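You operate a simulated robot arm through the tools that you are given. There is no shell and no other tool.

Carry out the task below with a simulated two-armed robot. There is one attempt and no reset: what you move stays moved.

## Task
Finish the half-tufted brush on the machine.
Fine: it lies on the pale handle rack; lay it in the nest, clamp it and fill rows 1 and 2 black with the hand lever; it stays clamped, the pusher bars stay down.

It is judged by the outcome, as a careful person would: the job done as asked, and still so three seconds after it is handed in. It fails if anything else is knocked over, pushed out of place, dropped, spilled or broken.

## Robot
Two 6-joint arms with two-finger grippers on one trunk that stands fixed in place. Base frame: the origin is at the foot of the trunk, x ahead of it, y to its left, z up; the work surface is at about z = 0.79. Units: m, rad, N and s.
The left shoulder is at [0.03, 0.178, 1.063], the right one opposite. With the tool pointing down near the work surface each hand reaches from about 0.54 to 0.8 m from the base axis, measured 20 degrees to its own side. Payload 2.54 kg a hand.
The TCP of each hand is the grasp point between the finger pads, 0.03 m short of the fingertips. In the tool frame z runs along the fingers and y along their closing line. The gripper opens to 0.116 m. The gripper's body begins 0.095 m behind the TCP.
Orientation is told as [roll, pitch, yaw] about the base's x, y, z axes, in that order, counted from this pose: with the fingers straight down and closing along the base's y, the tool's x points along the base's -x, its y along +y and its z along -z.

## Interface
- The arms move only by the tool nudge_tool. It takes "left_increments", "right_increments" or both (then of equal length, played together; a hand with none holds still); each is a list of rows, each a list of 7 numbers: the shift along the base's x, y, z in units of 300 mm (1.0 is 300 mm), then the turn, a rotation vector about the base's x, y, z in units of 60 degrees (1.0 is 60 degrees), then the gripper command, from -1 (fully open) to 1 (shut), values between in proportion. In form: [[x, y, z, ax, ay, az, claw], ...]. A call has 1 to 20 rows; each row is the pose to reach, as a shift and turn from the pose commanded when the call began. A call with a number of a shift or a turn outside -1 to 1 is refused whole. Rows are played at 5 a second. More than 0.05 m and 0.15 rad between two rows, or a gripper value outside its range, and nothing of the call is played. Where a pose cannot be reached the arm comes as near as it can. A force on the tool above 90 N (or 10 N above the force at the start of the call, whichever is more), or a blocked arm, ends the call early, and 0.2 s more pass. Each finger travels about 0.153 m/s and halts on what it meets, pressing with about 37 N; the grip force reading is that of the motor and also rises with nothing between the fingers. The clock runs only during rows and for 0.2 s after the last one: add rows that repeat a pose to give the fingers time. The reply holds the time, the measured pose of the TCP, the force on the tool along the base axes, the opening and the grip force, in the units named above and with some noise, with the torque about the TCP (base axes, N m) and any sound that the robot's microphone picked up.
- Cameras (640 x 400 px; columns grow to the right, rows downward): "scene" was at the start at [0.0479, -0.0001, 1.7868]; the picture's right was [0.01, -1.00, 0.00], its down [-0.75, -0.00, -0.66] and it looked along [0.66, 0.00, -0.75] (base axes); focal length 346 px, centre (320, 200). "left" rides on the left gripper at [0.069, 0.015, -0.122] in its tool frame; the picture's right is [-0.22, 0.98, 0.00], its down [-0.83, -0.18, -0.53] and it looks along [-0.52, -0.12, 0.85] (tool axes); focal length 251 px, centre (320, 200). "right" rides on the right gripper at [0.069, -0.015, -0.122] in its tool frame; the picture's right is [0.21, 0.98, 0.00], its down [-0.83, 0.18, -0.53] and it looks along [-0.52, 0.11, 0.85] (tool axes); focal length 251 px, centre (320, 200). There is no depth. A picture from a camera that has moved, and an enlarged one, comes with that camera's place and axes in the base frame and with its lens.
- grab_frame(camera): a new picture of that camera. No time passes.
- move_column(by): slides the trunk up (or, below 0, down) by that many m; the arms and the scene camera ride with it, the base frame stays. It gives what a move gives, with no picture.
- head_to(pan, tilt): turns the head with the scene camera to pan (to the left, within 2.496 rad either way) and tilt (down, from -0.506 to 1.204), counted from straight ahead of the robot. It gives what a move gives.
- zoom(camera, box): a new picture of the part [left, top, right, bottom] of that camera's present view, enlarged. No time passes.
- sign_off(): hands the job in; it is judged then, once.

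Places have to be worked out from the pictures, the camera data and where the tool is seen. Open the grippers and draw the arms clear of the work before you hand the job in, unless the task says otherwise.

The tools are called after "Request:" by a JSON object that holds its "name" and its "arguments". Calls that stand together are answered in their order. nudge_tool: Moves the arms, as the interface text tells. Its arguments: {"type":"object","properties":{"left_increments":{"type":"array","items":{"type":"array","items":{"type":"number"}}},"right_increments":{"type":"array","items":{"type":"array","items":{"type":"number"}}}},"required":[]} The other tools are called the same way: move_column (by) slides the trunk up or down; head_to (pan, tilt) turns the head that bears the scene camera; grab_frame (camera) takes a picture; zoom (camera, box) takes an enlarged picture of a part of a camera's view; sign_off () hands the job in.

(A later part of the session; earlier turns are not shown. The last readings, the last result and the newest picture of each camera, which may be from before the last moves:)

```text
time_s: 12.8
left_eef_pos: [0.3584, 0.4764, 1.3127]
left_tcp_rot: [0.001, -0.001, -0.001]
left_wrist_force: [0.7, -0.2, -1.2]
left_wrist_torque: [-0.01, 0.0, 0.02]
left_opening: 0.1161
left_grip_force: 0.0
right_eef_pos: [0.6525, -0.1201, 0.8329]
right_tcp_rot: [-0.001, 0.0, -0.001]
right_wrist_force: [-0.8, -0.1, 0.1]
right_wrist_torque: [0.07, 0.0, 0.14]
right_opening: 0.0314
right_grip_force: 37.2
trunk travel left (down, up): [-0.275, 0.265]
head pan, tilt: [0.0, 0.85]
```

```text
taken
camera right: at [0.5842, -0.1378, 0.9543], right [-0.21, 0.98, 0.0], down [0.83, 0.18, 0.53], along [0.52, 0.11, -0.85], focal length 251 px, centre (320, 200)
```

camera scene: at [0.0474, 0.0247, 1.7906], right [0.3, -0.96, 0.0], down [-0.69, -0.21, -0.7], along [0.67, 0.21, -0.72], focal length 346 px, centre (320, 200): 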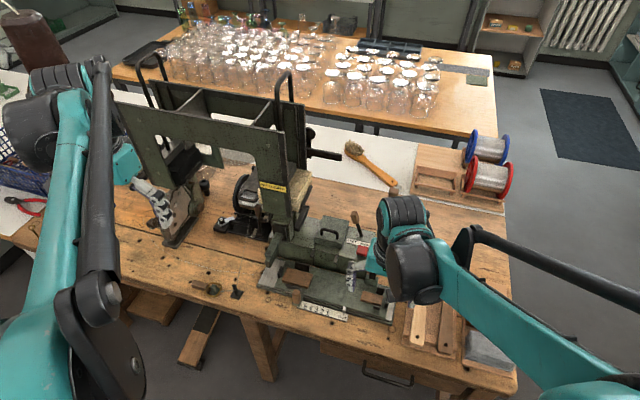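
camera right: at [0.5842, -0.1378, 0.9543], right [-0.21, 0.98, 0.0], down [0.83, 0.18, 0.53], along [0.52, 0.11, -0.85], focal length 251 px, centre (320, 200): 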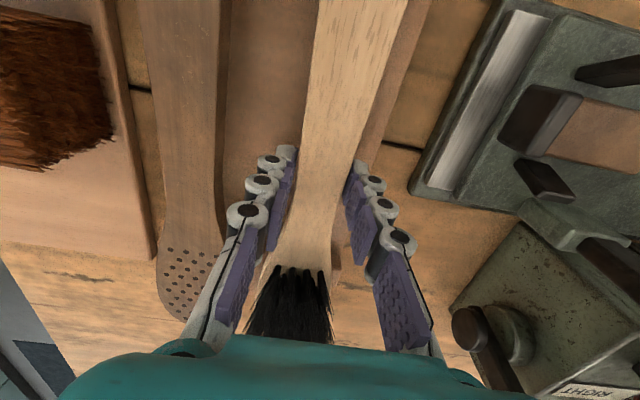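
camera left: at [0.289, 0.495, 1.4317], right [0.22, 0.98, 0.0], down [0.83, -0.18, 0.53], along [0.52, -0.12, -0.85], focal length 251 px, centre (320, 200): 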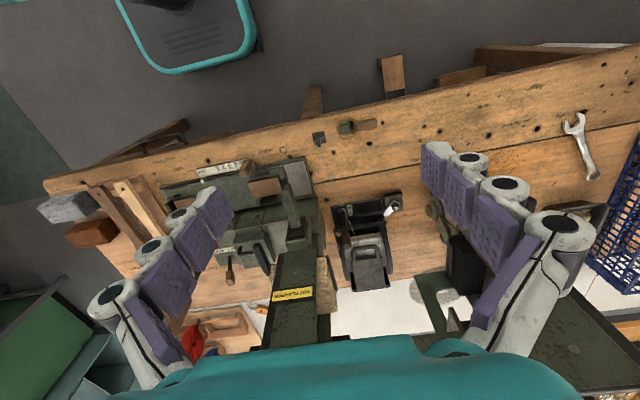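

The handle is gripped (31 mm). I lift it straight up, slowly first.

Request:
{"name": "nudge_tool", "arguments": {"right_increments": [[0, 0, 0.03, 0, 0, 0, 1], [0, 0, 0.08, 0, 0, 0, 1], [0, 0, 0.16, 0, 0, 0, 1], [0, 0, 0.3, 0, 0, 0, 1], [0, 0, 0.45, 0, 0, 0, 1], [0, 0, 0.6, 0, 0, 0, 1], [0, 0, 0.72, 0, 0, 0, 1]]}}

Request:
{"name": "grab_frame", "arguments": {"camera": "right"}}

Request:
{"name": "grab_frame", "arguments": {"camera": "scene"}}

```text
time_s: 14.4
left_eef_pos: [0.3585, 0.4766, 1.3122]
left_tcp_rot: [-0.001, -0.002, 0.001]
left_wrist_force: [0.1, 0.5, 0.1]
left_wrist_torque: [0.02, 0.01, 0.0]
left_opening: 0.1159
left_grip_force: 0.1
right_eef_pos: [0.6529, -0.1217, 1.0492]
right_tcp_rot: [0.001, -0.001, 0.001]
right_wrist_force: [-0.6, -0.4, -0.1]
right_wrist_torque: [-0.01, -0.01, 0.03]
right_opening: 0.0315
right_grip_force: 37.0
trunk travel left (down, up): [-0.275, 0.265]
head pan, tilt: [0.0, 0.85]
```

```text
taken
camera right: at [0.5836, -0.1382, 1.1705], right [-0.21, 0.98, 0.0], down [0.83, 0.18, 0.53], along [0.52, 0.11, -0.85], focal length 251 px, centre (320, 200)
```

right: 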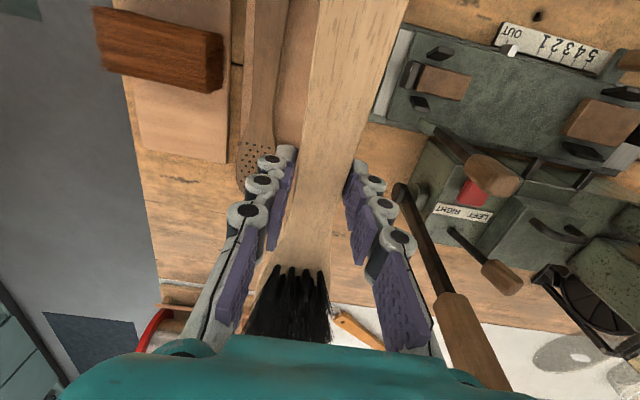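

```text
taken
camera scene: at [0.0471, -0.0003, 1.7866], right [0.0, -1.0, 0.0], down [-0.75, 0.0, -0.66], along [0.66, 0.0, -0.75], focal length 346 px, centre (320, 200)
```

scene: 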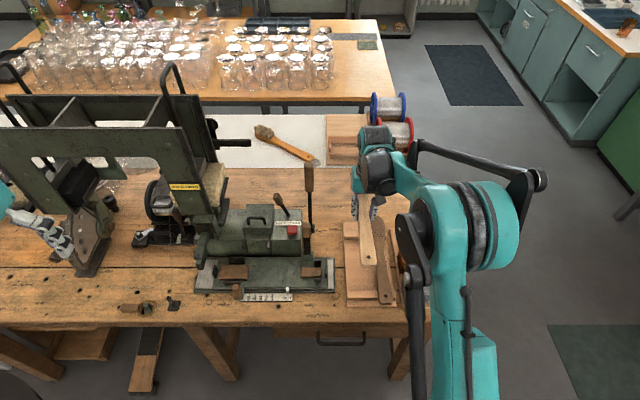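

The brush is held level. I pull back and turn it counter-clockwise in two calls, well above the levers, so its head will point to the left.

Request:
{"name": "nudge_tool", "arguments": {"right_increments": [[-0.12, 0, 0, 0, 0, 0, 1], [-0.24, 0, 0, 0, 0, 0.1, 1], [-0.36, 0.05, 0, 0, 0, 0.23, 1], [-0.46, 0.1, 0, 0, 0, 0.36, 1], [-0.46, 0.2, 0, 0, 0, 0.49, 1], [-0.46, 0.3, 0, 0, 0, 0.62, 1], [-0.46, 0.42, 0, 0, 0, 0.75, 1], [-0.46, 0.54, 0, 0, 0, 0.88, 1]]}}

Request:
{"name": "grab_frame", "arguments": {"camera": "scene"}}

```text
time_s: 16.2
left_eef_pos: [0.3594, 0.4779, 1.3108]
left_tcp_rot: [-0.001, 0.001, -0.002]
left_wrist_force: [0.4, 0.1, 0.6]
left_wrist_torque: [-0.03, 0.0, 0.02]
left_opening: 0.116
left_grip_force: 0.0
right_eef_pos: [0.5142, 0.0456, 1.0491]
right_tcp_rot: [-0.001, 0.001, 0.925]
right_wrist_force: [0.8, 1.2, -1.1]
right_wrist_torque: [-0.03, -0.01, 0.0]
right_opening: 0.0318
right_grip_force: 37.5
trunk travel left (down, up): [-0.275, 0.265]
head pan, tilt: [0.0, 0.85]
```

```text
taken
camera scene: at [0.0481, 0.0013, 1.7866], right [0.0, -1.0, 0.0], down [-0.75, 0.0, -0.66], along [0.66, 0.0, -0.75], focal length 346 px, centre (320, 200)
```

scene: 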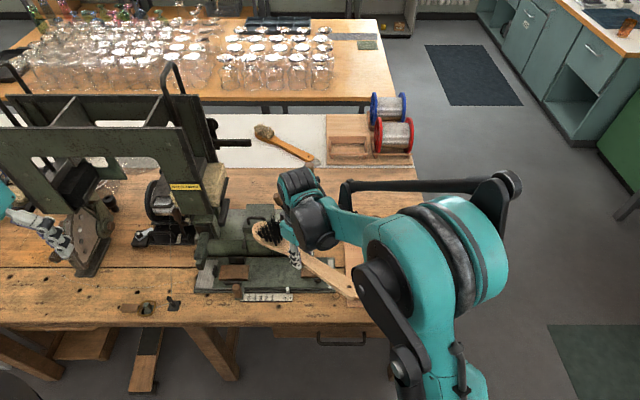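

Request:
{"name": "nudge_tool", "arguments": {"right_increments": [[0.0, 0.07, 0, 0, 0, 0.12, 1], [0.0, 0.14, 0, 0, 0, 0.25, 1], [0.0, 0.21, 0, 0, 0, 0.38, 1], [0.05, 0.28, 0, 0, 0, 0.5, 1], [0.15, 0.33, 0, 0, 0, 0.617, 1], [0.27, 0.33, 0, 0, 0, 0.617, 1], [0.27, 0.33, 0, 0, 0, 0.617, 1]]}}

Request:
{"name": "grab_frame", "arguments": {"camera": "scene"}}

Request:
{"name": "grab_frame", "arguments": {"camera": "right"}}

Request:
{"name": "grab_frame", "arguments": {"camera": "left"}}

```text
time_s: 17.8
left_eef_pos: [0.3574, 0.4778, 1.3103]
left_tcp_rot: [0.001, -0.002, 0.0]
left_wrist_force: [-0.4, -0.6, -0.4]
left_wrist_torque: [0.02, -0.02, -0.04]
left_opening: 0.116
left_grip_force: 0.0
right_eef_pos: [0.5947, 0.1412, 1.0491]
right_tcp_rot: [0.001, -0.002, 1.57]
right_wrist_force: [-0.4, 0.2, -1.1]
right_wrist_torque: [-0.04, -0.02, 0.02]
right_opening: 0.0314
right_grip_force: 37.1
trunk travel left (down, up): [-0.275, 0.265]
head pan, tilt: [0.0, 0.85]
```

```text
taken
camera scene: at [0.0465, -0.0002, 1.7867], right [0.0, -1.0, 0.0], down [-0.75, 0.0, -0.66], along [0.66, 0.0, -0.75], focal length 346 px, centre (320, 200)
```

scene: 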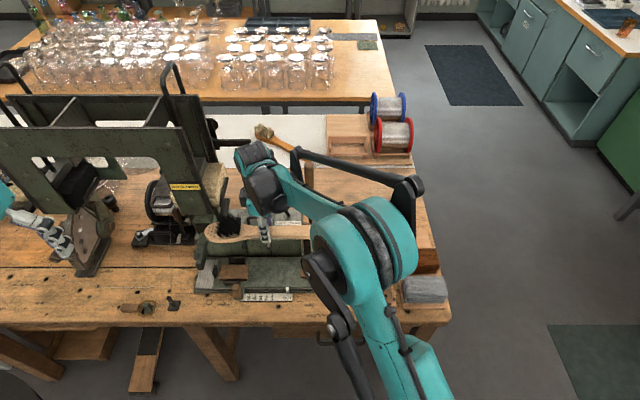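

```text
taken
camera right: at [0.609, 0.0704, 1.1695], right [-0.98, -0.21, 0.0], down [-0.18, 0.83, 0.53], along [-0.11, 0.52, -0.85], focal length 251 px, centre (320, 200)
```

right: 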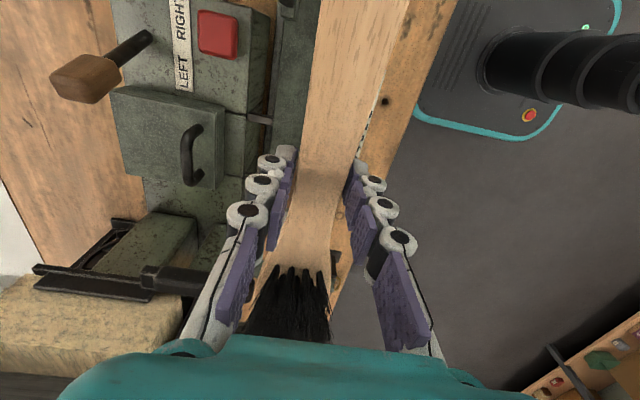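

```text
taken
camera left: at [0.2868, 0.4933, 1.4325], right [0.22, 0.98, 0.0], down [0.82, -0.18, 0.54], along [0.52, -0.12, -0.84], focal length 251 px, centre (320, 200)
```

left: 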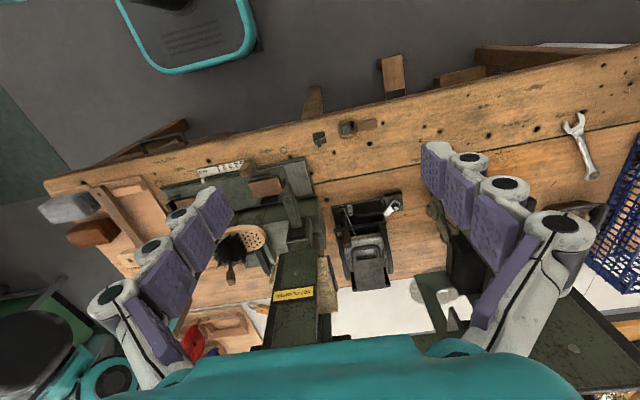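

The brush is over the nest with its head left; I bring the left hand's camera nearer to view the nest and the head from the front-left.

Request:
{"name": "nudge_tool", "arguments": {"left_increments": [[0.04, -0.07, -0.1, 0, 0, 0, -1], [0.08, -0.14, -0.2, 0, 0, 0, -1], [0.12, -0.21, -0.3, 0, 0, 0, -1], [0.16, -0.28, -0.4, 0, 0, 0, -1], [0.2, -0.35, -0.5, 0, 0, 0, -1], [0.23, -0.42, -0.6, 0, 0, 0, -1], [0.23, -0.46, -0.68, 0, 0, 0, -1]]}}

Request:
{"name": "grab_frame", "arguments": {"camera": "left"}}

Request:
{"name": "zoom", "arguments": {"camera": "scene", "box": [190, 190, 350, 300]}}

```text
time_s: 19.4
left_eef_pos: [0.4276, 0.3399, 1.1052]
left_tcp_rot: [0.0, 0.0, 0.0]
left_wrist_force: [-0.1, -0.2, 0.0]
left_wrist_torque: [-0.01, 0.04, 0.01]
left_opening: 0.1161
left_grip_force: 0.0
right_eef_pos: [0.5951, 0.1415, 1.0487]
right_tcp_rot: [0.0, 0.0, 1.568]
right_wrist_force: [-0.1, -1.3, -1.8]
right_wrist_torque: [0.01, -0.01, -0.02]
right_opening: 0.0314
right_grip_force: 36.8
trunk travel left (down, up): [-0.275, 0.265]
head pan, tilt: [0.0, 0.85]
```

```text
taken
camera left: at [0.3567, 0.3565, 1.2272], right [0.22, 0.98, 0.0], down [0.83, -0.18, 0.53], along [0.52, -0.12, -0.85], focal length 251 px, centre (320, 200)
```

left: 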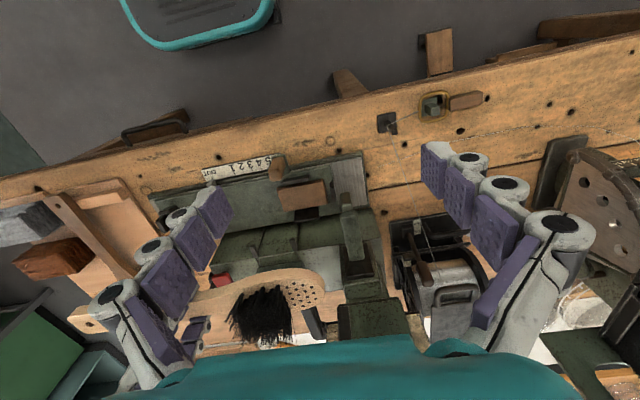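

```text
3.64 times, centred on (270, 245) of scene
camera zoom: at [0.0483, -0.0001, 1.7866], right [0.0, -1.0, 0.0], down [-0.75, 0.0, -0.66], along [0.66, 0.0, -0.75], focal length 1258 px, centre (502, 36)
```

zoom: 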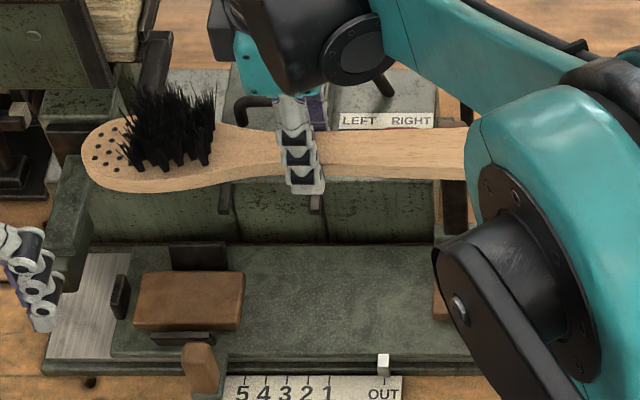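

Request:
{"name": "zoom", "arguments": {"camera": "left", "box": [50, 250, 210, 370]}}

Request:
{"name": "zoom", "arguments": {"camera": "left", "box": [140, 140, 400, 350]}}

Request:
{"name": "zoom", "arguments": {"camera": "scene", "box": [200, 205, 270, 255]}}

```text
3.33 times, centred on (130, 310) of left
camera zoom: at [0.3567, 0.3565, 1.2272], right [0.22, 0.98, 0.0], down [0.83, -0.18, 0.53], along [0.52, -0.12, -0.85], focal length 838 px, centre (953, -167)
```

zoom: 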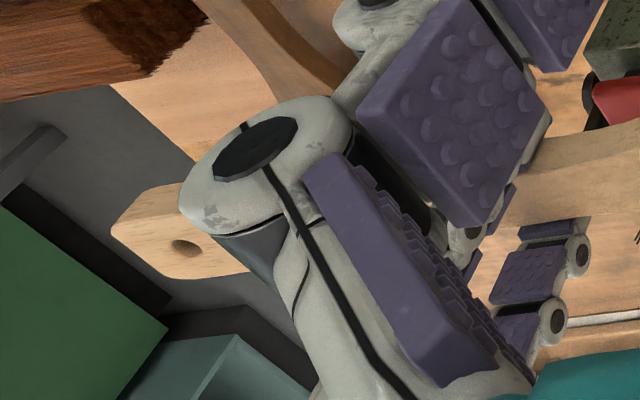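

```text
1.90 times, centred on (270, 245) of left
camera zoom: at [0.3567, 0.3565, 1.2272], right [0.22, 0.98, 0.0], down [0.83, -0.18, 0.53], along [0.52, -0.12, -0.85], focal length 479 px, centre (415, 114)
```

zoom: 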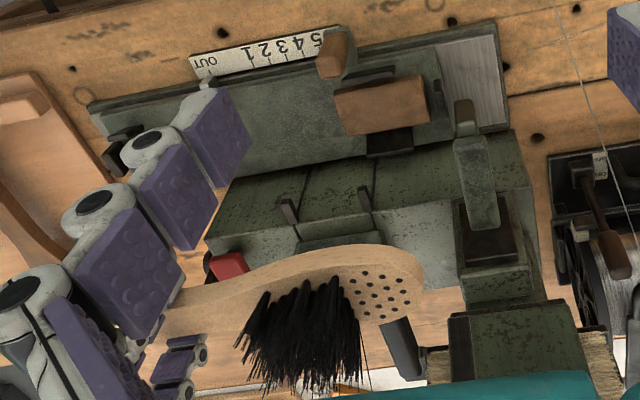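

```text
8.00 times, centred on (235, 230) of scene
camera zoom: at [0.0483, -0.0001, 1.7866], right [0.0, -1.0, 0.0], down [-0.75, 0.0, -0.66], along [0.66, 0.0, -0.75], focal length 2767 px, centre (1000, -40)
```

zoom: 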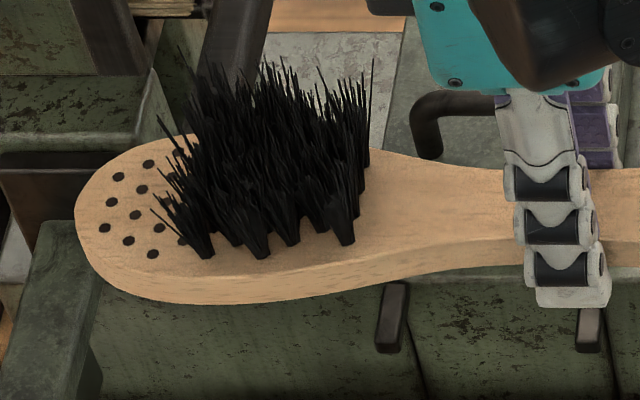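

Request:
{"name": "zoom", "arguments": {"camera": "left", "box": [250, 150, 410, 250]}}

Request:
{"name": "zoom", "arguments": {"camera": "scene", "box": [195, 250, 275, 300]}}

```text
4.00 times, centred on (330, 200) of left
camera zoom: at [0.3567, 0.3565, 1.2272], right [0.22, 0.98, 0.0], down [0.83, -0.18, 0.53], along [0.52, -0.12, -0.85], focal length 1006 px, centre (280, 200)
```

zoom: 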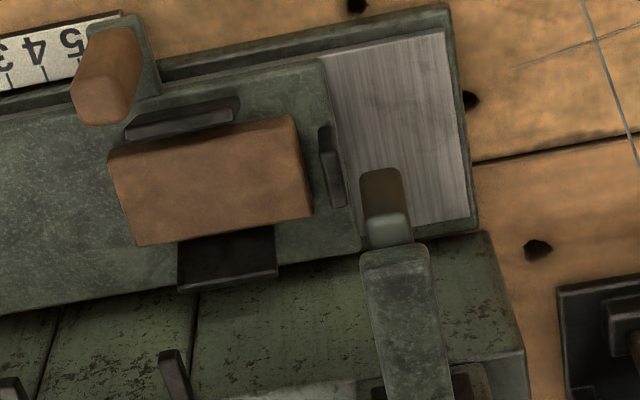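

```text
8.00 times, centred on (235, 275) of scene
camera zoom: at [0.0483, -0.0001, 1.7866], right [0.0, -1.0, 0.0], down [-0.75, 0.0, -0.66], along [0.66, 0.0, -0.75], focal length 2767 px, centre (1000, -400)
```

zoom: 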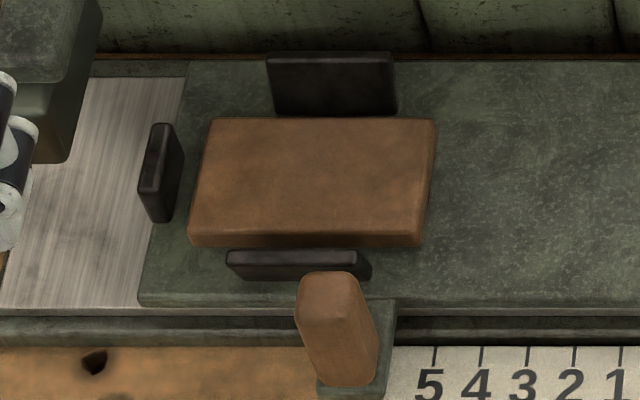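

Estimates: nest end stops y≈-0.019 and 0.3245, brush about 0.334 long centred on my grip, so I aim for grip y≈0.152, x≈0.597. I lower to just above the stops and check.

Request:
{"name": "nudge_tool", "arguments": {"right_increments": [[0.008, 0.034, 0, 0, 0, 0, 1], [0.008, 0.034, -0.12, 0, 0, 0, 1], [0.008, 0.034, -0.24, 0, 0, 0, 1], [0.008, 0.034, -0.36, 0, 0, 0, 1], [0.008, 0.034, -0.46, 0, 0, 0, 1], [0.008, 0.034, -0.52, 0, 0, 0, 1], [0.008, 0.034, -0.52, 0, 0, 0, 1]]}}

Request:
{"name": "grab_frame", "arguments": {"camera": "left"}}

Request:
{"name": "grab_frame", "arguments": {"camera": "scene"}}

Request:
{"name": "grab_frame", "arguments": {"camera": "right"}}

```text
time_s: 21.0
left_eef_pos: [0.4266, 0.34, 1.1069]
left_tcp_rot: [0.001, -0.001, -0.002]
left_wrist_force: [0.0, -0.6, -0.4]
left_wrist_torque: [-0.01, 0.0, 0.0]
left_opening: 0.116
left_grip_force: 0.1
right_eef_pos: [0.5989, 0.1528, 0.8927]
right_tcp_rot: [0.0, -0.001, 1.567]
right_wrist_force: [0.3, 0.2, -1.2]
right_wrist_torque: [-0.08, -0.04, 0.0]
right_opening: 0.0315
right_grip_force: 36.9
trunk travel left (down, up): [-0.275, 0.265]
head pan, tilt: [0.0, 0.85]
```

```text
taken
camera left: at [0.3563, 0.3563, 1.2278], right [0.22, 0.98, 0.0], down [0.83, -0.18, 0.53], along [0.52, -0.12, -0.85], focal length 251 px, centre (320, 200)
```

left: 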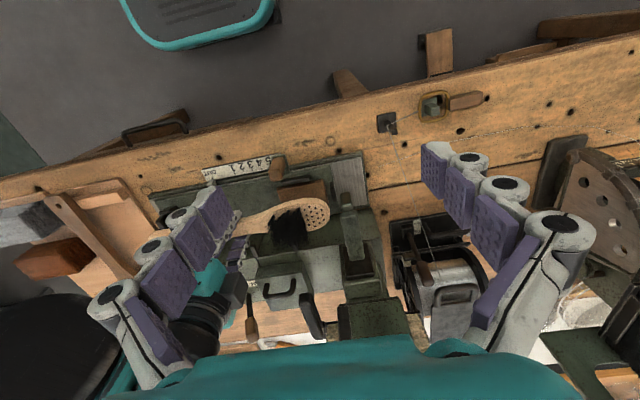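

```text
taken
camera scene: at [0.0477, -0.0005, 1.7867], right [0.0, -1.0, 0.0], down [-0.75, 0.0, -0.66], along [0.66, 0.0, -0.75], focal length 346 px, centre (320, 200)
```

scene: 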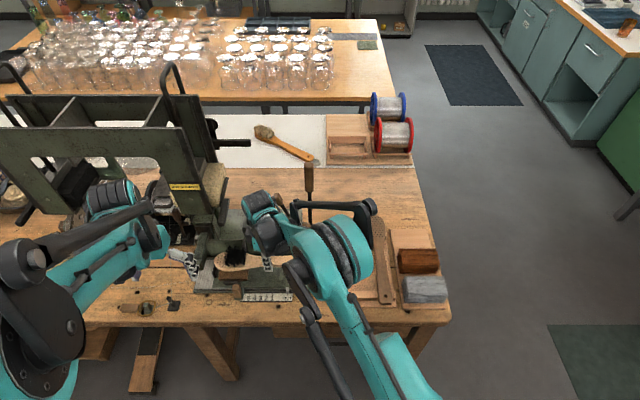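

```text
taken
camera right: at [0.6137, 0.0814, 1.0135], right [-0.98, -0.21, 0.0], down [-0.18, 0.83, 0.53], along [-0.11, 0.52, -0.85], focal length 251 px, centre (320, 200)
```

right: 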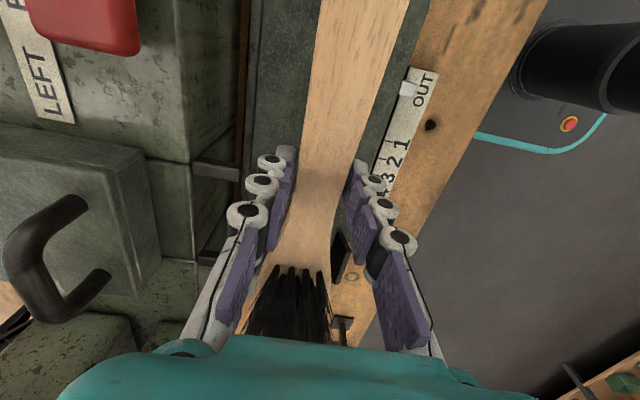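

Request:
{"name": "zoom", "arguments": {"camera": "left", "box": [230, 150, 390, 270]}}

Request:
{"name": "zoom", "arguments": {"camera": "scene", "box": [190, 230, 290, 300]}}

Request:
{"name": "zoom", "arguments": {"camera": "left", "box": [120, 170, 260, 270]}}

```text
3.33 times, centred on (310, 210) of left
camera zoom: at [0.3563, 0.3563, 1.2278], right [0.22, 0.98, 0.0], down [0.83, -0.18, 0.53], along [0.52, -0.12, -0.85], focal length 838 px, centre (353, 167)
```

zoom: 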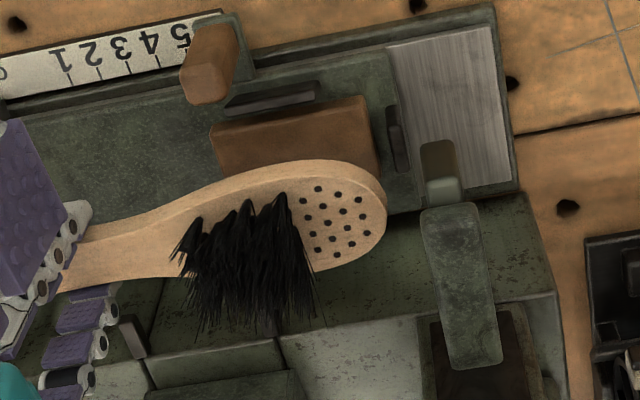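

```text
5.71 times, centred on (240, 265) of scene
camera zoom: at [0.0477, -0.0005, 1.7867], right [0.0, -1.0, 0.0], down [-0.75, 0.0, -0.66], along [0.66, 0.0, -0.75], focal length 1977 px, centre (777, -171)
```

zoom: 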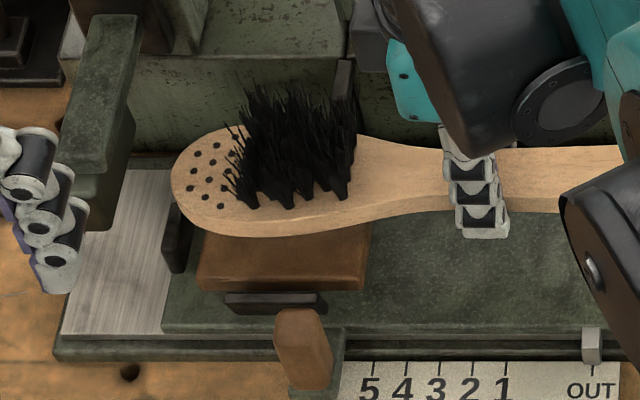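

```text
4.00 times, centred on (190, 220) of left
camera zoom: at [0.3563, 0.3563, 1.2278], right [0.22, 0.98, 0.0], down [0.83, -0.18, 0.53], along [0.52, -0.12, -0.85], focal length 1006 px, centre (840, 120)
```

zoom: 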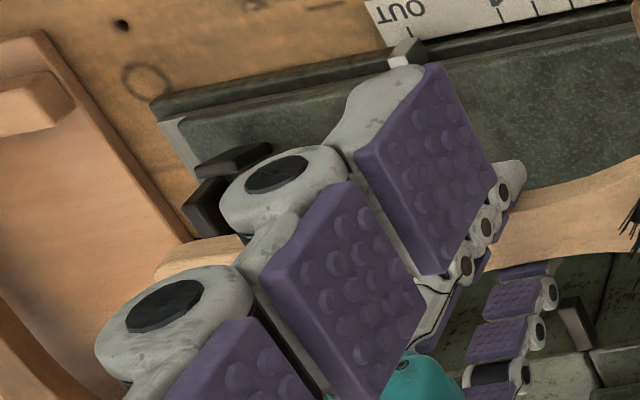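

Tip and tail clearances look like a few mm each, and the brush axis is parallel to the nest. I shift 2–3 mm toward the robot and lower in small steps to about z 0.85.

Request:
{"name": "nudge_tool", "arguments": {"right_increments": [[-0.008, -0.002, -0.05, 0, 0, 0, 1], [-0.008, -0.002, -0.1, 0, 0, 0, 1], [-0.008, -0.002, -0.135, 0, 0, 0, 1], [-0.008, -0.002, -0.145, 0, 0, 0, 1], [-0.008, -0.002, -0.145, 0, 0, 0, 1]]}}

Request:
{"name": "zoom", "arguments": {"camera": "left", "box": [230, 150, 390, 270]}}

Request:
{"name": "zoom", "arguments": {"camera": "scene", "box": [190, 230, 290, 300]}}

```text
time_s: 22.2
left_eef_pos: [0.427, 0.339, 1.1049]
left_tcp_rot: [0.0, 0.001, 0.0]
left_wrist_force: [-0.2, 0.5, 0.2]
left_wrist_torque: [-0.02, 0.01, 0.01]
left_opening: 0.1159
left_grip_force: 0.1
right_eef_pos: [0.5954, 0.152, 0.8503]
right_tcp_rot: [0.0, -0.001, 1.568]
right_wrist_force: [0.2, 0.4, -2.2]
right_wrist_torque: [-0.02, 0.04, -0.01]
right_opening: 0.0316
right_grip_force: 37.4
trunk travel left (down, up): [-0.275, 0.265]
head pan, tilt: [0.0, 0.85]
```

```text
3.33 times, centred on (310, 210) of left
camera zoom: at [0.3564, 0.3565, 1.2277], right [0.22, 0.98, 0.0], down [0.83, -0.18, 0.53], along [0.52, -0.12, -0.85], focal length 838 px, centre (353, 167)
```

zoom: 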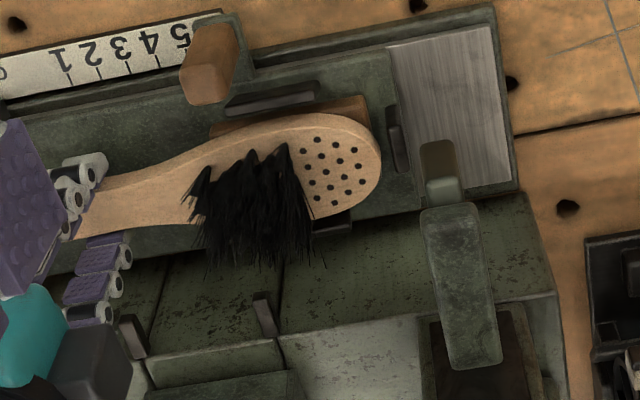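

```text
5.71 times, centred on (240, 265) of scene
camera zoom: at [0.0479, -0.0003, 1.7866], right [0.0, -1.0, 0.0], down [-0.75, 0.0, -0.66], along [0.66, 0.0, -0.75], focal length 1977 px, centre (777, -171)
```

zoom: 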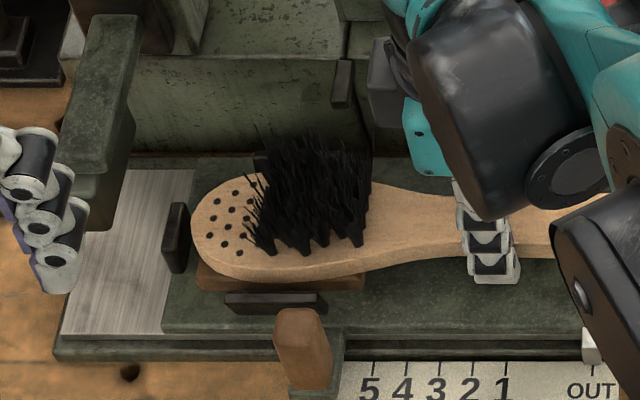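

Alignment is good: tip inside the left stop and head between front and back stops. I lower in 2–3 mm steps watching the force.

Request:
{"name": "nudge_tool", "arguments": {"right_increments": [[0, 0, -0.01, 0, 0, 0, 1], [0, 0, -0.02, 0, 0, 0, 1], [0, 0, -0.025, 0, 0, 0, 1], [0, 0, -0.025, 0, 0, 0, 1]]}}

```text
time_s: 23.2
left_eef_pos: [0.4246, 0.3405, 1.1081]
left_tcp_rot: [0.001, -0.002, 0.0]
left_wrist_force: [-0.1, 0.0, 0.0]
left_wrist_torque: [0.01, 0.02, 0.01]
left_opening: 0.1161
left_grip_force: 0.1
right_eef_pos: [0.5957, 0.1499, 0.8431]
right_tcp_rot: [-0.004, 0.0, 1.566]
right_wrist_force: [11.0, 3.8, 37.3]
right_wrist_torque: [-0.26, -0.25, 0.11]
right_opening: 0.0317
right_grip_force: 36.8
trunk travel left (down, up): [-0.275, 0.265]
head pan, tilt: [0.0, 0.85]
```

Contact at z≈0.843 with 37 N, as expected. I back off about 1.5 mm to relieve the force and check.

Request:
{"name": "nudge_tool", "arguments": {"right_increments": [[0, 0, 0.004, 0, 0, 0, 1], [0, 0, 0.005, 0, 0, 0, 1]]}}

Request:
{"name": "zoom", "arguments": {"camera": "left", "box": [230, 150, 390, 270]}}

Request:
{"name": "zoom", "arguments": {"camera": "scene", "box": [190, 230, 350, 300]}}

Request:
{"name": "grab_frame", "arguments": {"camera": "right"}}

```text
time_s: 23.8
left_eef_pos: [0.4257, 0.3414, 1.106]
left_tcp_rot: [0.0, -0.002, 0.0]
left_wrist_force: [1.3, -0.4, 0.0]
left_wrist_torque: [0.02, 0.0, -0.02]
left_opening: 0.1161
left_grip_force: 0.0
right_eef_pos: [0.5953, 0.1507, 0.8449]
right_tcp_rot: [0.001, 0.0, 1.569]
right_wrist_force: [5.8, 2.7, 18.1]
right_wrist_torque: [0.06, -0.26, 0.1]
right_opening: 0.0314
right_grip_force: 37.1
trunk travel left (down, up): [-0.275, 0.265]
head pan, tilt: [0.0, 0.85]
```

```text
3.33 times, centred on (310, 210) of left
camera zoom: at [0.3554, 0.3563, 1.2279], right [0.22, 0.98, 0.0], down [0.82, -0.18, 0.54], along [0.52, -0.12, -0.84], focal length 838 px, centre (353, 167)
```

zoom: 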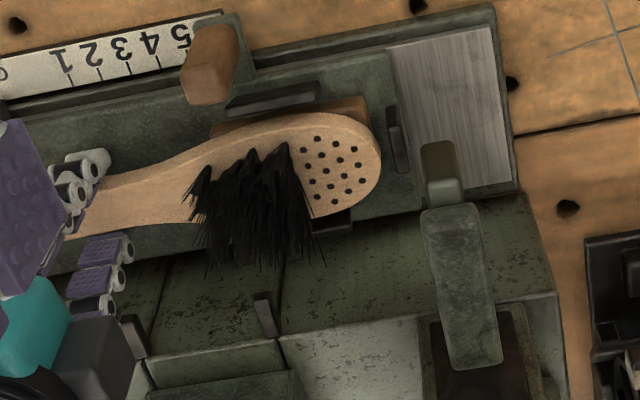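

```text
4.00 times, centred on (270, 265) of scene
camera zoom: at [0.0464, -0.0006, 1.7866], right [0.0, -1.0, 0.0], down [-0.75, 0.0, -0.66], along [0.66, 0.0, -0.75], focal length 1384 px, centre (520, -60)
```

zoom: 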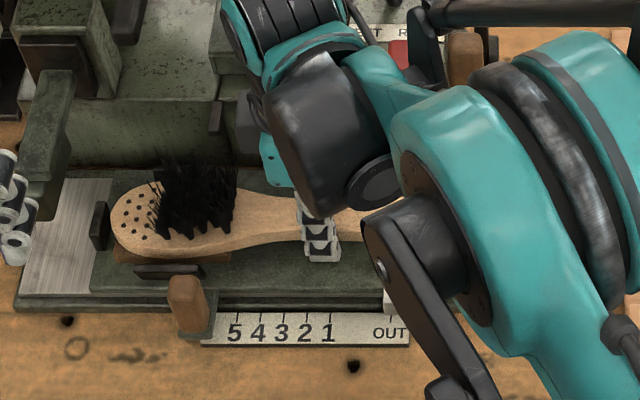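

```text
taken
camera right: at [0.6106, 0.0797, 0.9642], right [-0.98, -0.21, 0.0], down [-0.18, 0.83, 0.53], along [-0.11, 0.52, -0.85], focal length 251 px, centre (320, 200)
```

right: 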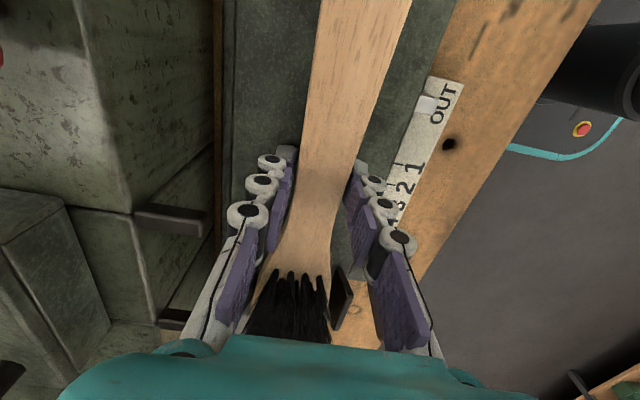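

To see the tail end, I close the left gripper (empty, in free space) so that its fingers leave the left part of that camera's view.

Request:
{"name": "nudge_tool", "arguments": {"left_increments": [[0, 0, 0, 0, 0, 0, 0], [0, 0, 0, 0, 0, 0, 0.6], [0, 0, 0, 0, 0, 0, 1], [0, 0, 0, 0, 0, 0, 1]]}}

Request:
{"name": "grab_frame", "arguments": {"camera": "left"}}

Request:
{"name": "zoom", "arguments": {"camera": "left", "box": [120, 150, 280, 270]}}

```text
time_s: 24.8
left_eef_pos: [0.4254, 0.3407, 1.1052]
left_tcp_rot: [0.0, -0.002, 0.0]
left_wrist_force: [-0.1, 0.0, 0.3]
left_wrist_torque: [0.04, 0.02, -0.01]
left_opening: 0.0001
left_grip_force: 28.4
right_eef_pos: [0.5966, 0.1513, 0.8435]
right_tcp_rot: [-0.001, 0.001, 1.567]
right_wrist_force: [-1.1, 0.3, 5.3]
right_wrist_torque: [0.01, 0.0, 0.01]
right_opening: 0.0314
right_grip_force: 36.8
trunk travel left (down, up): [-0.275, 0.265]
head pan, tilt: [0.0, 0.85]
```

```text
taken
camera left: at [0.3557, 0.3563, 1.2279], right [0.22, 0.98, 0.0], down [0.83, -0.18, 0.53], along [0.52, -0.12, -0.84], focal length 251 px, centre (320, 200)
```

left: 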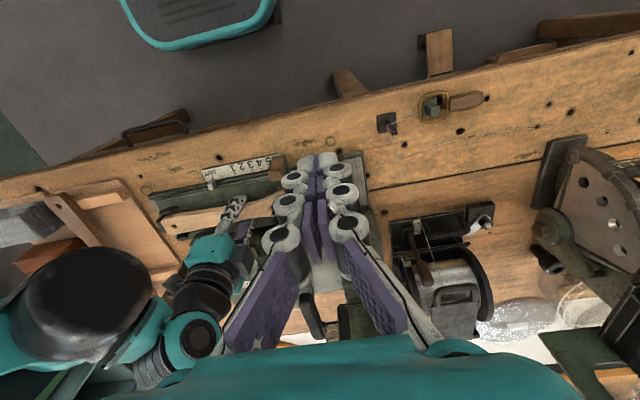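

```text
3.33 times, centred on (200, 210) of left
camera zoom: at [0.3557, 0.3563, 1.2279], right [0.22, 0.98, 0.0], down [0.83, -0.18, 0.53], along [0.52, -0.12, -0.84], focal length 838 px, centre (720, 167)
```

zoom: 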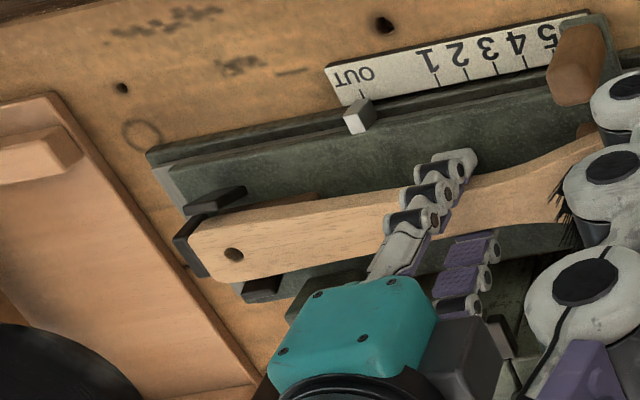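

The tail lies inside the right stops and the force has settled to 5 N. I open the right gripper moderately and lift straight up.

Request:
{"name": "nudge_tool", "arguments": {"right_increments": [[0, 0, 0, 0, 0, 0, 0.3], [0, 0, 0, 0, 0, 0, 0.0], [0, 0, 0, 0, 0, 0, -0.05], [0, 0, 0.08, 0, 0, 0, -0.05], [0, 0, 0.2, 0, 0, 0, -0.05], [0, 0, 0.35, 0, 0, 0, -0.05], [0, 0, 0.5, 0, 0, 0, -0.05], [0, 0, 0.65, 0, 0, 0, -0.05]]}}

Request:
{"name": "zoom", "arguments": {"camera": "left", "box": [120, 150, 280, 270]}}

Request:
{"name": "grab_frame", "arguments": {"camera": "right"}}

```text
time_s: 26.6
left_eef_pos: [0.4258, 0.3408, 1.1062]
left_tcp_rot: [0.001, -0.002, -0.002]
left_wrist_force: [-0.4, 0.3, 0.5]
left_wrist_torque: [0.02, 0.01, 0.01]
left_opening: 0.0
left_grip_force: 28.6
right_eef_pos: [0.5977, 0.1507, 1.0423]
right_tcp_rot: [0.001, 0.001, 1.569]
right_wrist_force: [1.3, -0.6, 0.3]
right_wrist_torque: [0.01, 0.0, 0.0]
right_opening: 0.061
right_grip_force: 0.1
trunk travel left (down, up): [-0.275, 0.265]
head pan, tilt: [0.0, 0.85]
```

```text
3.33 times, centred on (200, 210) of left
camera zoom: at [0.3554, 0.356, 1.2281], right [0.22, 0.98, 0.0], down [0.82, -0.18, 0.54], along [0.52, -0.12, -0.84], focal length 838 px, centre (720, 167)
```

zoom: 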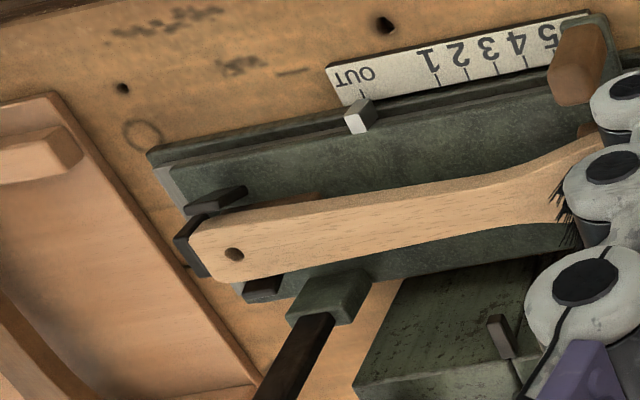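

```text
taken
camera right: at [0.6116, 0.0786, 1.1629], right [-0.98, -0.21, 0.0], down [-0.18, 0.83, 0.53], along [-0.11, 0.52, -0.85], focal length 251 px, centre (320, 200)
```

right: 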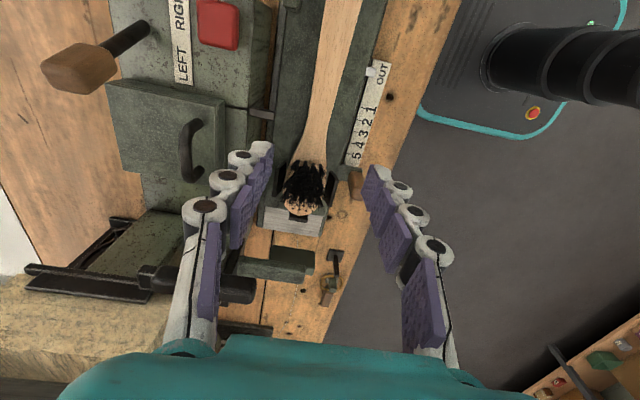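

The brush is seated in the nest. Now I turn the right hand back to zero yaw while withdrawing it, to get ready for the clamp lever.

Request:
{"name": "nudge_tool", "arguments": {"right_increments": [[-0.08, -0.04, 0.08, 0, 0, -0.1, -0.05], [-0.18, -0.1, 0.12, 0, 0, -0.23, -0.05], [-0.28, -0.18, 0.12, 0, 0, -0.36, -0.05], [-0.32, -0.3, 0.12, 0, 0, -0.49, -0.05], [-0.32, -0.42, 0.12, 0, 0, -0.62, -0.05], [-0.32, -0.54, 0.12, 0, 0, -0.75, -0.05], [-0.32, -0.66, 0.12, 0, 0, -0.88, -0.05]]}}

Request:
{"name": "nudge_tool", "arguments": {"right_increments": [[0, -0.05, 0, 0, 0, -0.13, -0.05], [0, -0.1, 0, 0, 0, -0.26, -0.05], [0, -0.15, 0, 0, 0, -0.39, -0.05], [0, -0.2, 0, 0, 0, -0.52, -0.05], [0, -0.25, 0, 0, 0, -0.618, -0.05]]}}

Request:
{"name": "grab_frame", "arguments": {"camera": "scene"}}

Request:
{"name": "grab_frame", "arguments": {"camera": "right"}}

Request:
{"name": "grab_frame", "arguments": {"camera": "left"}}

```text
time_s: 28.2
left_eef_pos: [0.4254, 0.3401, 1.107]
left_tcp_rot: [0.001, -0.001, 0.001]
left_wrist_force: [0.0, 0.3, 0.2]
left_wrist_torque: [0.02, -0.01, 0.01]
left_opening: 0.0
left_grip_force: 28.5
right_eef_pos: [0.5023, -0.0484, 1.0732]
right_tcp_rot: [0.001, 0.0, 0.644]
right_wrist_force: [-0.3, 0.1, 0.0]
right_wrist_torque: [0.02, 0.02, -0.01]
right_opening: 0.0608
right_grip_force: 0.0
trunk travel left (down, up): [-0.275, 0.265]
head pan, tilt: [0.0, 0.85]
```

```text
time_s: 29.4
left_eef_pos: [0.4273, 0.3392, 1.1065]
left_tcp_rot: [0.001, -0.002, 0.002]
left_wrist_force: [0.3, 0.7, 0.6]
left_wrist_torque: [0.01, 0.0, 0.02]
left_opening: 0.0
left_grip_force: 28.5
right_eef_pos: [0.5, -0.1229, 1.0734]
right_tcp_rot: [-0.001, 0.0, -0.003]
right_wrist_force: [0.6, 0.5, -0.8]
right_wrist_torque: [0.01, 0.01, 0.0]
right_opening: 0.0609
right_grip_force: 0.0
trunk travel left (down, up): [-0.275, 0.265]
head pan, tilt: [0.0, 0.85]
```

```text
taken
camera scene: at [0.0477, -0.0011, 1.7866], right [0.0, -1.0, 0.0], down [-0.75, 0.0, -0.66], along [0.66, 0.0, -0.75], focal length 346 px, centre (320, 200)
```

scene: 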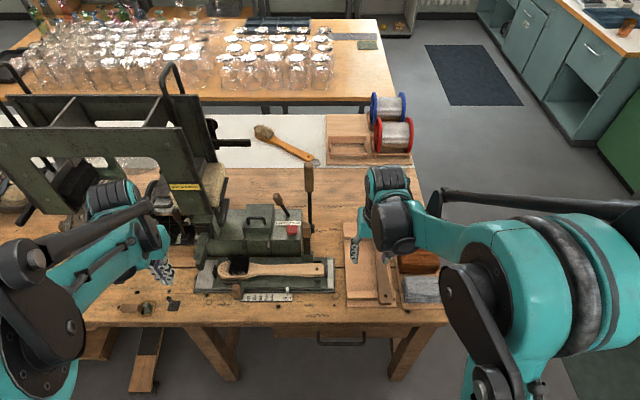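

```text
taken
camera right: at [0.4308, -0.1403, 1.1945], right [-0.21, 0.98, 0.0], down [0.83, 0.18, 0.53], along [0.52, 0.11, -0.85], focal length 251 px, centre (320, 200)
```

right: 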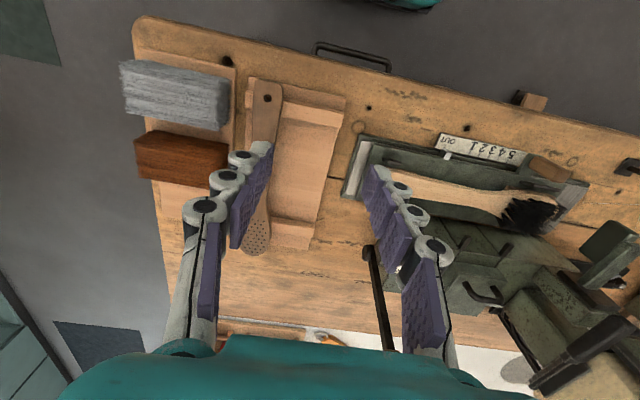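

```text
taken
camera left: at [0.3563, 0.356, 1.2279], right [0.22, 0.98, 0.0], down [0.83, -0.18, 0.53], along [0.52, -0.12, -0.85], focal length 251 px, centre (320, 200)
```

left: 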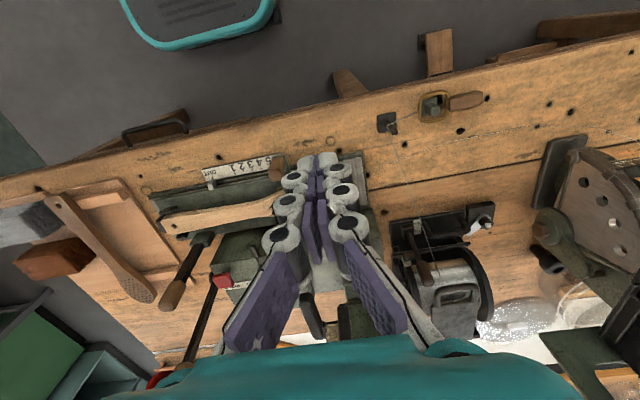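

Request:
{"name": "zoom", "arguments": {"camera": "scene", "box": [190, 210, 350, 310]}}

Request:
{"name": "zoom", "arguments": {"camera": "left", "box": [140, 190, 300, 310]}}

Request:
{"name": "zoom", "arguments": {"camera": "scene", "box": [270, 155, 350, 285]}}

```text
4.00 times, centred on (270, 260) of scene
camera zoom: at [0.0477, -0.0011, 1.7866], right [0.0, -1.0, 0.0], down [-0.75, 0.0, -0.66], along [0.66, 0.0, -0.75], focal length 1384 px, centre (520, -40)
```

zoom: 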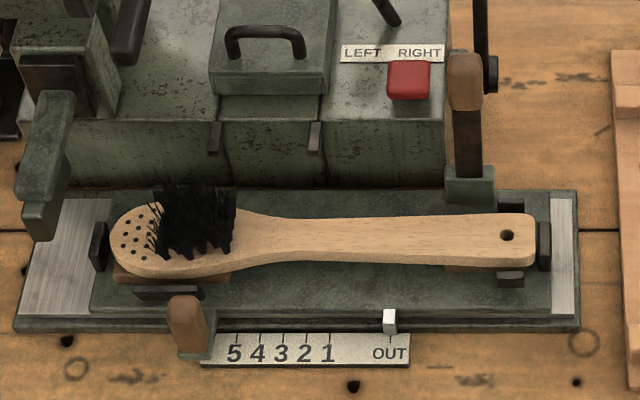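

```text
3.33 times, centred on (220, 250) of left
camera zoom: at [0.3563, 0.356, 1.2279], right [0.22, 0.98, 0.0], down [0.83, -0.18, 0.53], along [0.52, -0.12, -0.85], focal length 838 px, centre (653, 33)
```

zoom: 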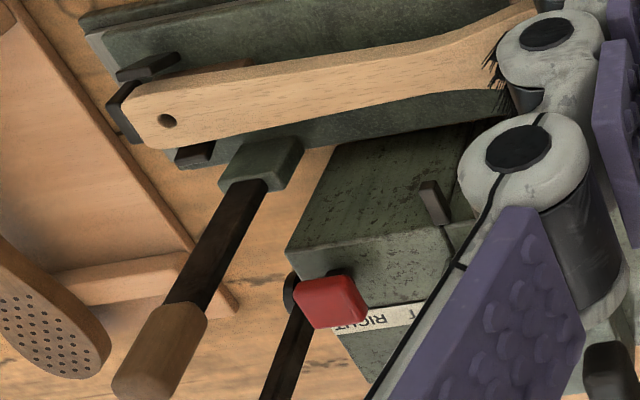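

```text
3.08 times, centred on (310, 220) of scene
camera zoom: at [0.0477, -0.0011, 1.7866], right [0.0, -1.0, 0.0], down [-0.75, 0.0, -0.66], along [0.66, 0.0, -0.75], focal length 1064 px, centre (351, 138)
```

zoom: 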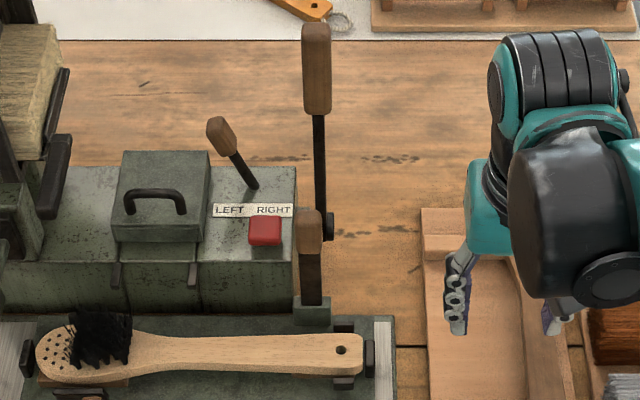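

The brush sits well in the nest. The clamp lever stands upright at x≈0.655, y≈0.040, grip z 0.93–0.975, pivoting near z≈0.84; I move the right hand above it.

Request:
{"name": "nudge_tool", "arguments": {"right_increments": [[0.1, 0.1, 0, 0, 0, 0, -0.05], [0.2, 0.2, 0, 0, 0, 0, -0.05], [0.3, 0.3, 0, 0, 0, 0, -0.05], [0.4, 0.4, 0, 0, 0, 0, -0.05], [0.46, 0.48, 0, 0, 0, 0, -0.05], [0.523, 0.545, 0, 0, 0, 0, -0.05], [0.523, 0.545, -0.1, 0, 0, 0, -0.05], [0.523, 0.545, -0.1, 0, 0, 0, -0.05]]}}

Request:
{"name": "grab_frame", "arguments": {"camera": "right"}}

Request:
{"name": "grab_frame", "arguments": {"camera": "left"}}

Request:
{"name": "zoom", "arguments": {"camera": "scene", "box": [250, 170, 410, 290]}}

```text
time_s: 31.2
left_eef_pos: [0.4257, 0.3392, 1.1062]
left_tcp_rot: [0.0, 0.001, 0.002]
left_wrist_force: [-0.7, 0.3, -0.3]
left_wrist_torque: [-0.02, -0.01, -0.02]
left_opening: 0.0
left_grip_force: 28.5
right_eef_pos: [0.6564, 0.0426, 1.0431]
right_tcp_rot: [-0.002, 0.0, 0.001]
right_wrist_force: [0.0, 0.0, 0.4]
right_wrist_torque: [0.02, -0.02, 0.01]
right_opening: 0.061
right_grip_force: 0.1
trunk travel left (down, up): [-0.275, 0.265]
head pan, tilt: [0.0, 0.85]
```

```text
taken
camera right: at [0.5872, 0.0244, 1.1649], right [-0.21, 0.98, 0.0], down [0.83, 0.18, 0.53], along [0.52, 0.11, -0.85], focal length 251 px, centre (320, 200)
```

right: 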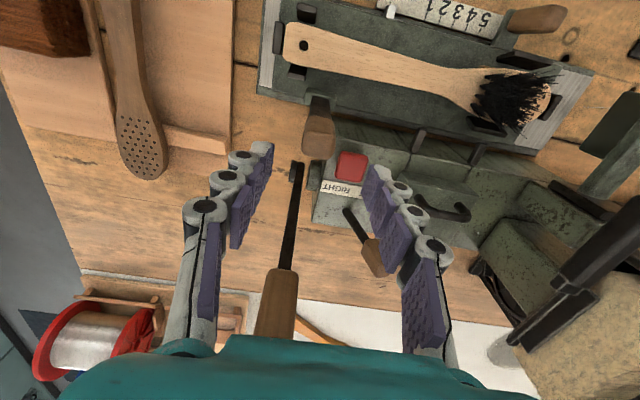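

```text
taken
camera left: at [0.3561, 0.3567, 1.2277], right [0.22, 0.98, 0.0], down [0.83, -0.18, 0.53], along [0.52, -0.12, -0.84], focal length 251 px, centre (320, 200)
```

left: 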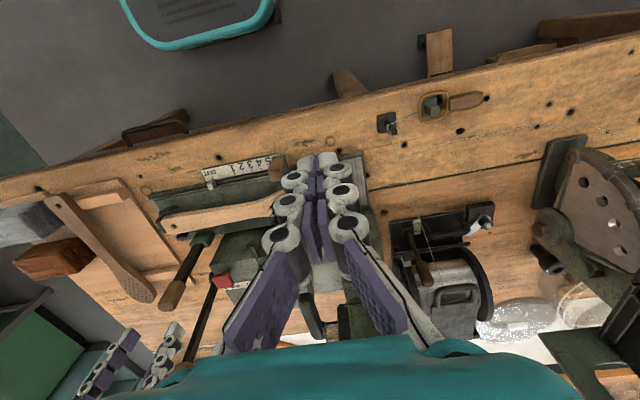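

```text
3.33 times, centred on (330, 230) of scene
camera zoom: at [0.0475, 0.0, 1.7867], right [0.0, -1.0, 0.0], down [-0.75, 0.0, -0.66], along [0.66, 0.0, -0.75], focal length 1153 px, centre (287, 100)
```

zoom: 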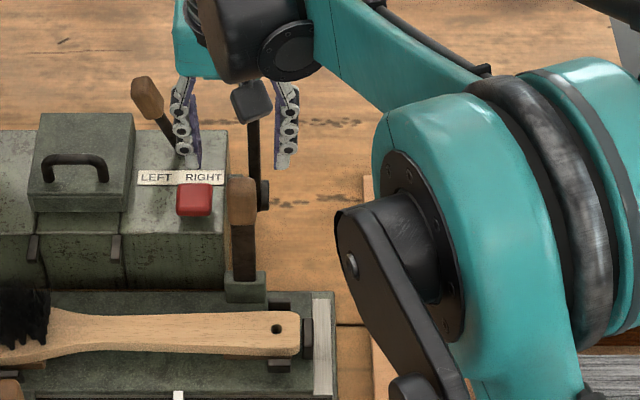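

The lever lies centred between the fingers. I lower to z≈0.953 and close on its wooden grip.

Request:
{"name": "nudge_tool", "arguments": {"right_increments": [[0, -0.003, -0.1, 0, 0, 0, -0.05], [0, -0.003, -0.2, 0, 0, 0, -0.05], [0, -0.003, -0.3, 0, 0, 0, -0.05], [0, -0.003, -0.3, 0, 0, 0, 0.3], [0, -0.003, -0.3, 0, 0, 0, 0.7], [0, -0.003, -0.3, 0, 0, 0, 1]]}}

Request:
{"name": "grab_frame", "arguments": {"camera": "right"}}

Request:
{"name": "grab_frame", "arguments": {"camera": "left"}}

```text
time_s: 32.6
left_eef_pos: [0.4271, 0.3409, 1.107]
left_tcp_rot: [0.0, -0.002, -0.002]
left_wrist_force: [-0.1, 0.2, -1.4]
left_wrist_torque: [0.01, 0.02, -0.02]
left_opening: 0.0
left_grip_force: 28.9
right_eef_pos: [0.658, 0.0396, 0.9563]
right_tcp_rot: [0.001, 0.0, -0.001]
right_wrist_force: [0.9, -2.4, -0.4]
right_wrist_torque: [-0.08, -0.06, 0.04]
right_opening: 0.0248
right_grip_force: 44.9
trunk travel left (down, up): [-0.275, 0.265]
head pan, tilt: [0.0, 0.85]
```

```text
taken
camera right: at [0.588, 0.023, 1.0773], right [-0.21, 0.98, 0.0], down [0.83, 0.18, 0.53], along [0.52, 0.11, -0.85], focal length 251 px, centre (320, 200)
```

right: 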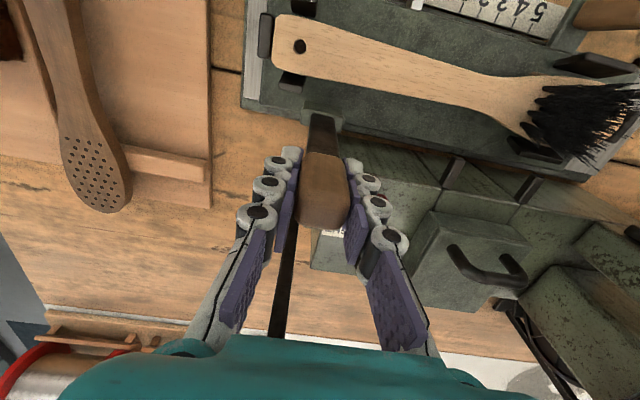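

```text
taken
camera left: at [0.3565, 0.356, 1.2278], right [0.22, 0.98, 0.0], down [0.83, -0.18, 0.53], along [0.52, -0.12, -0.85], focal length 251 px, centre (320, 200)
```

left: 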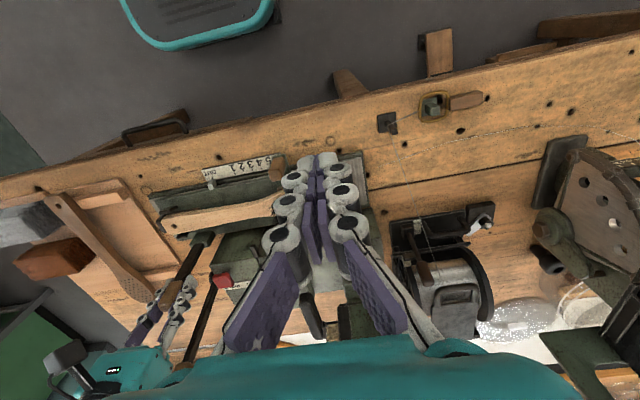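

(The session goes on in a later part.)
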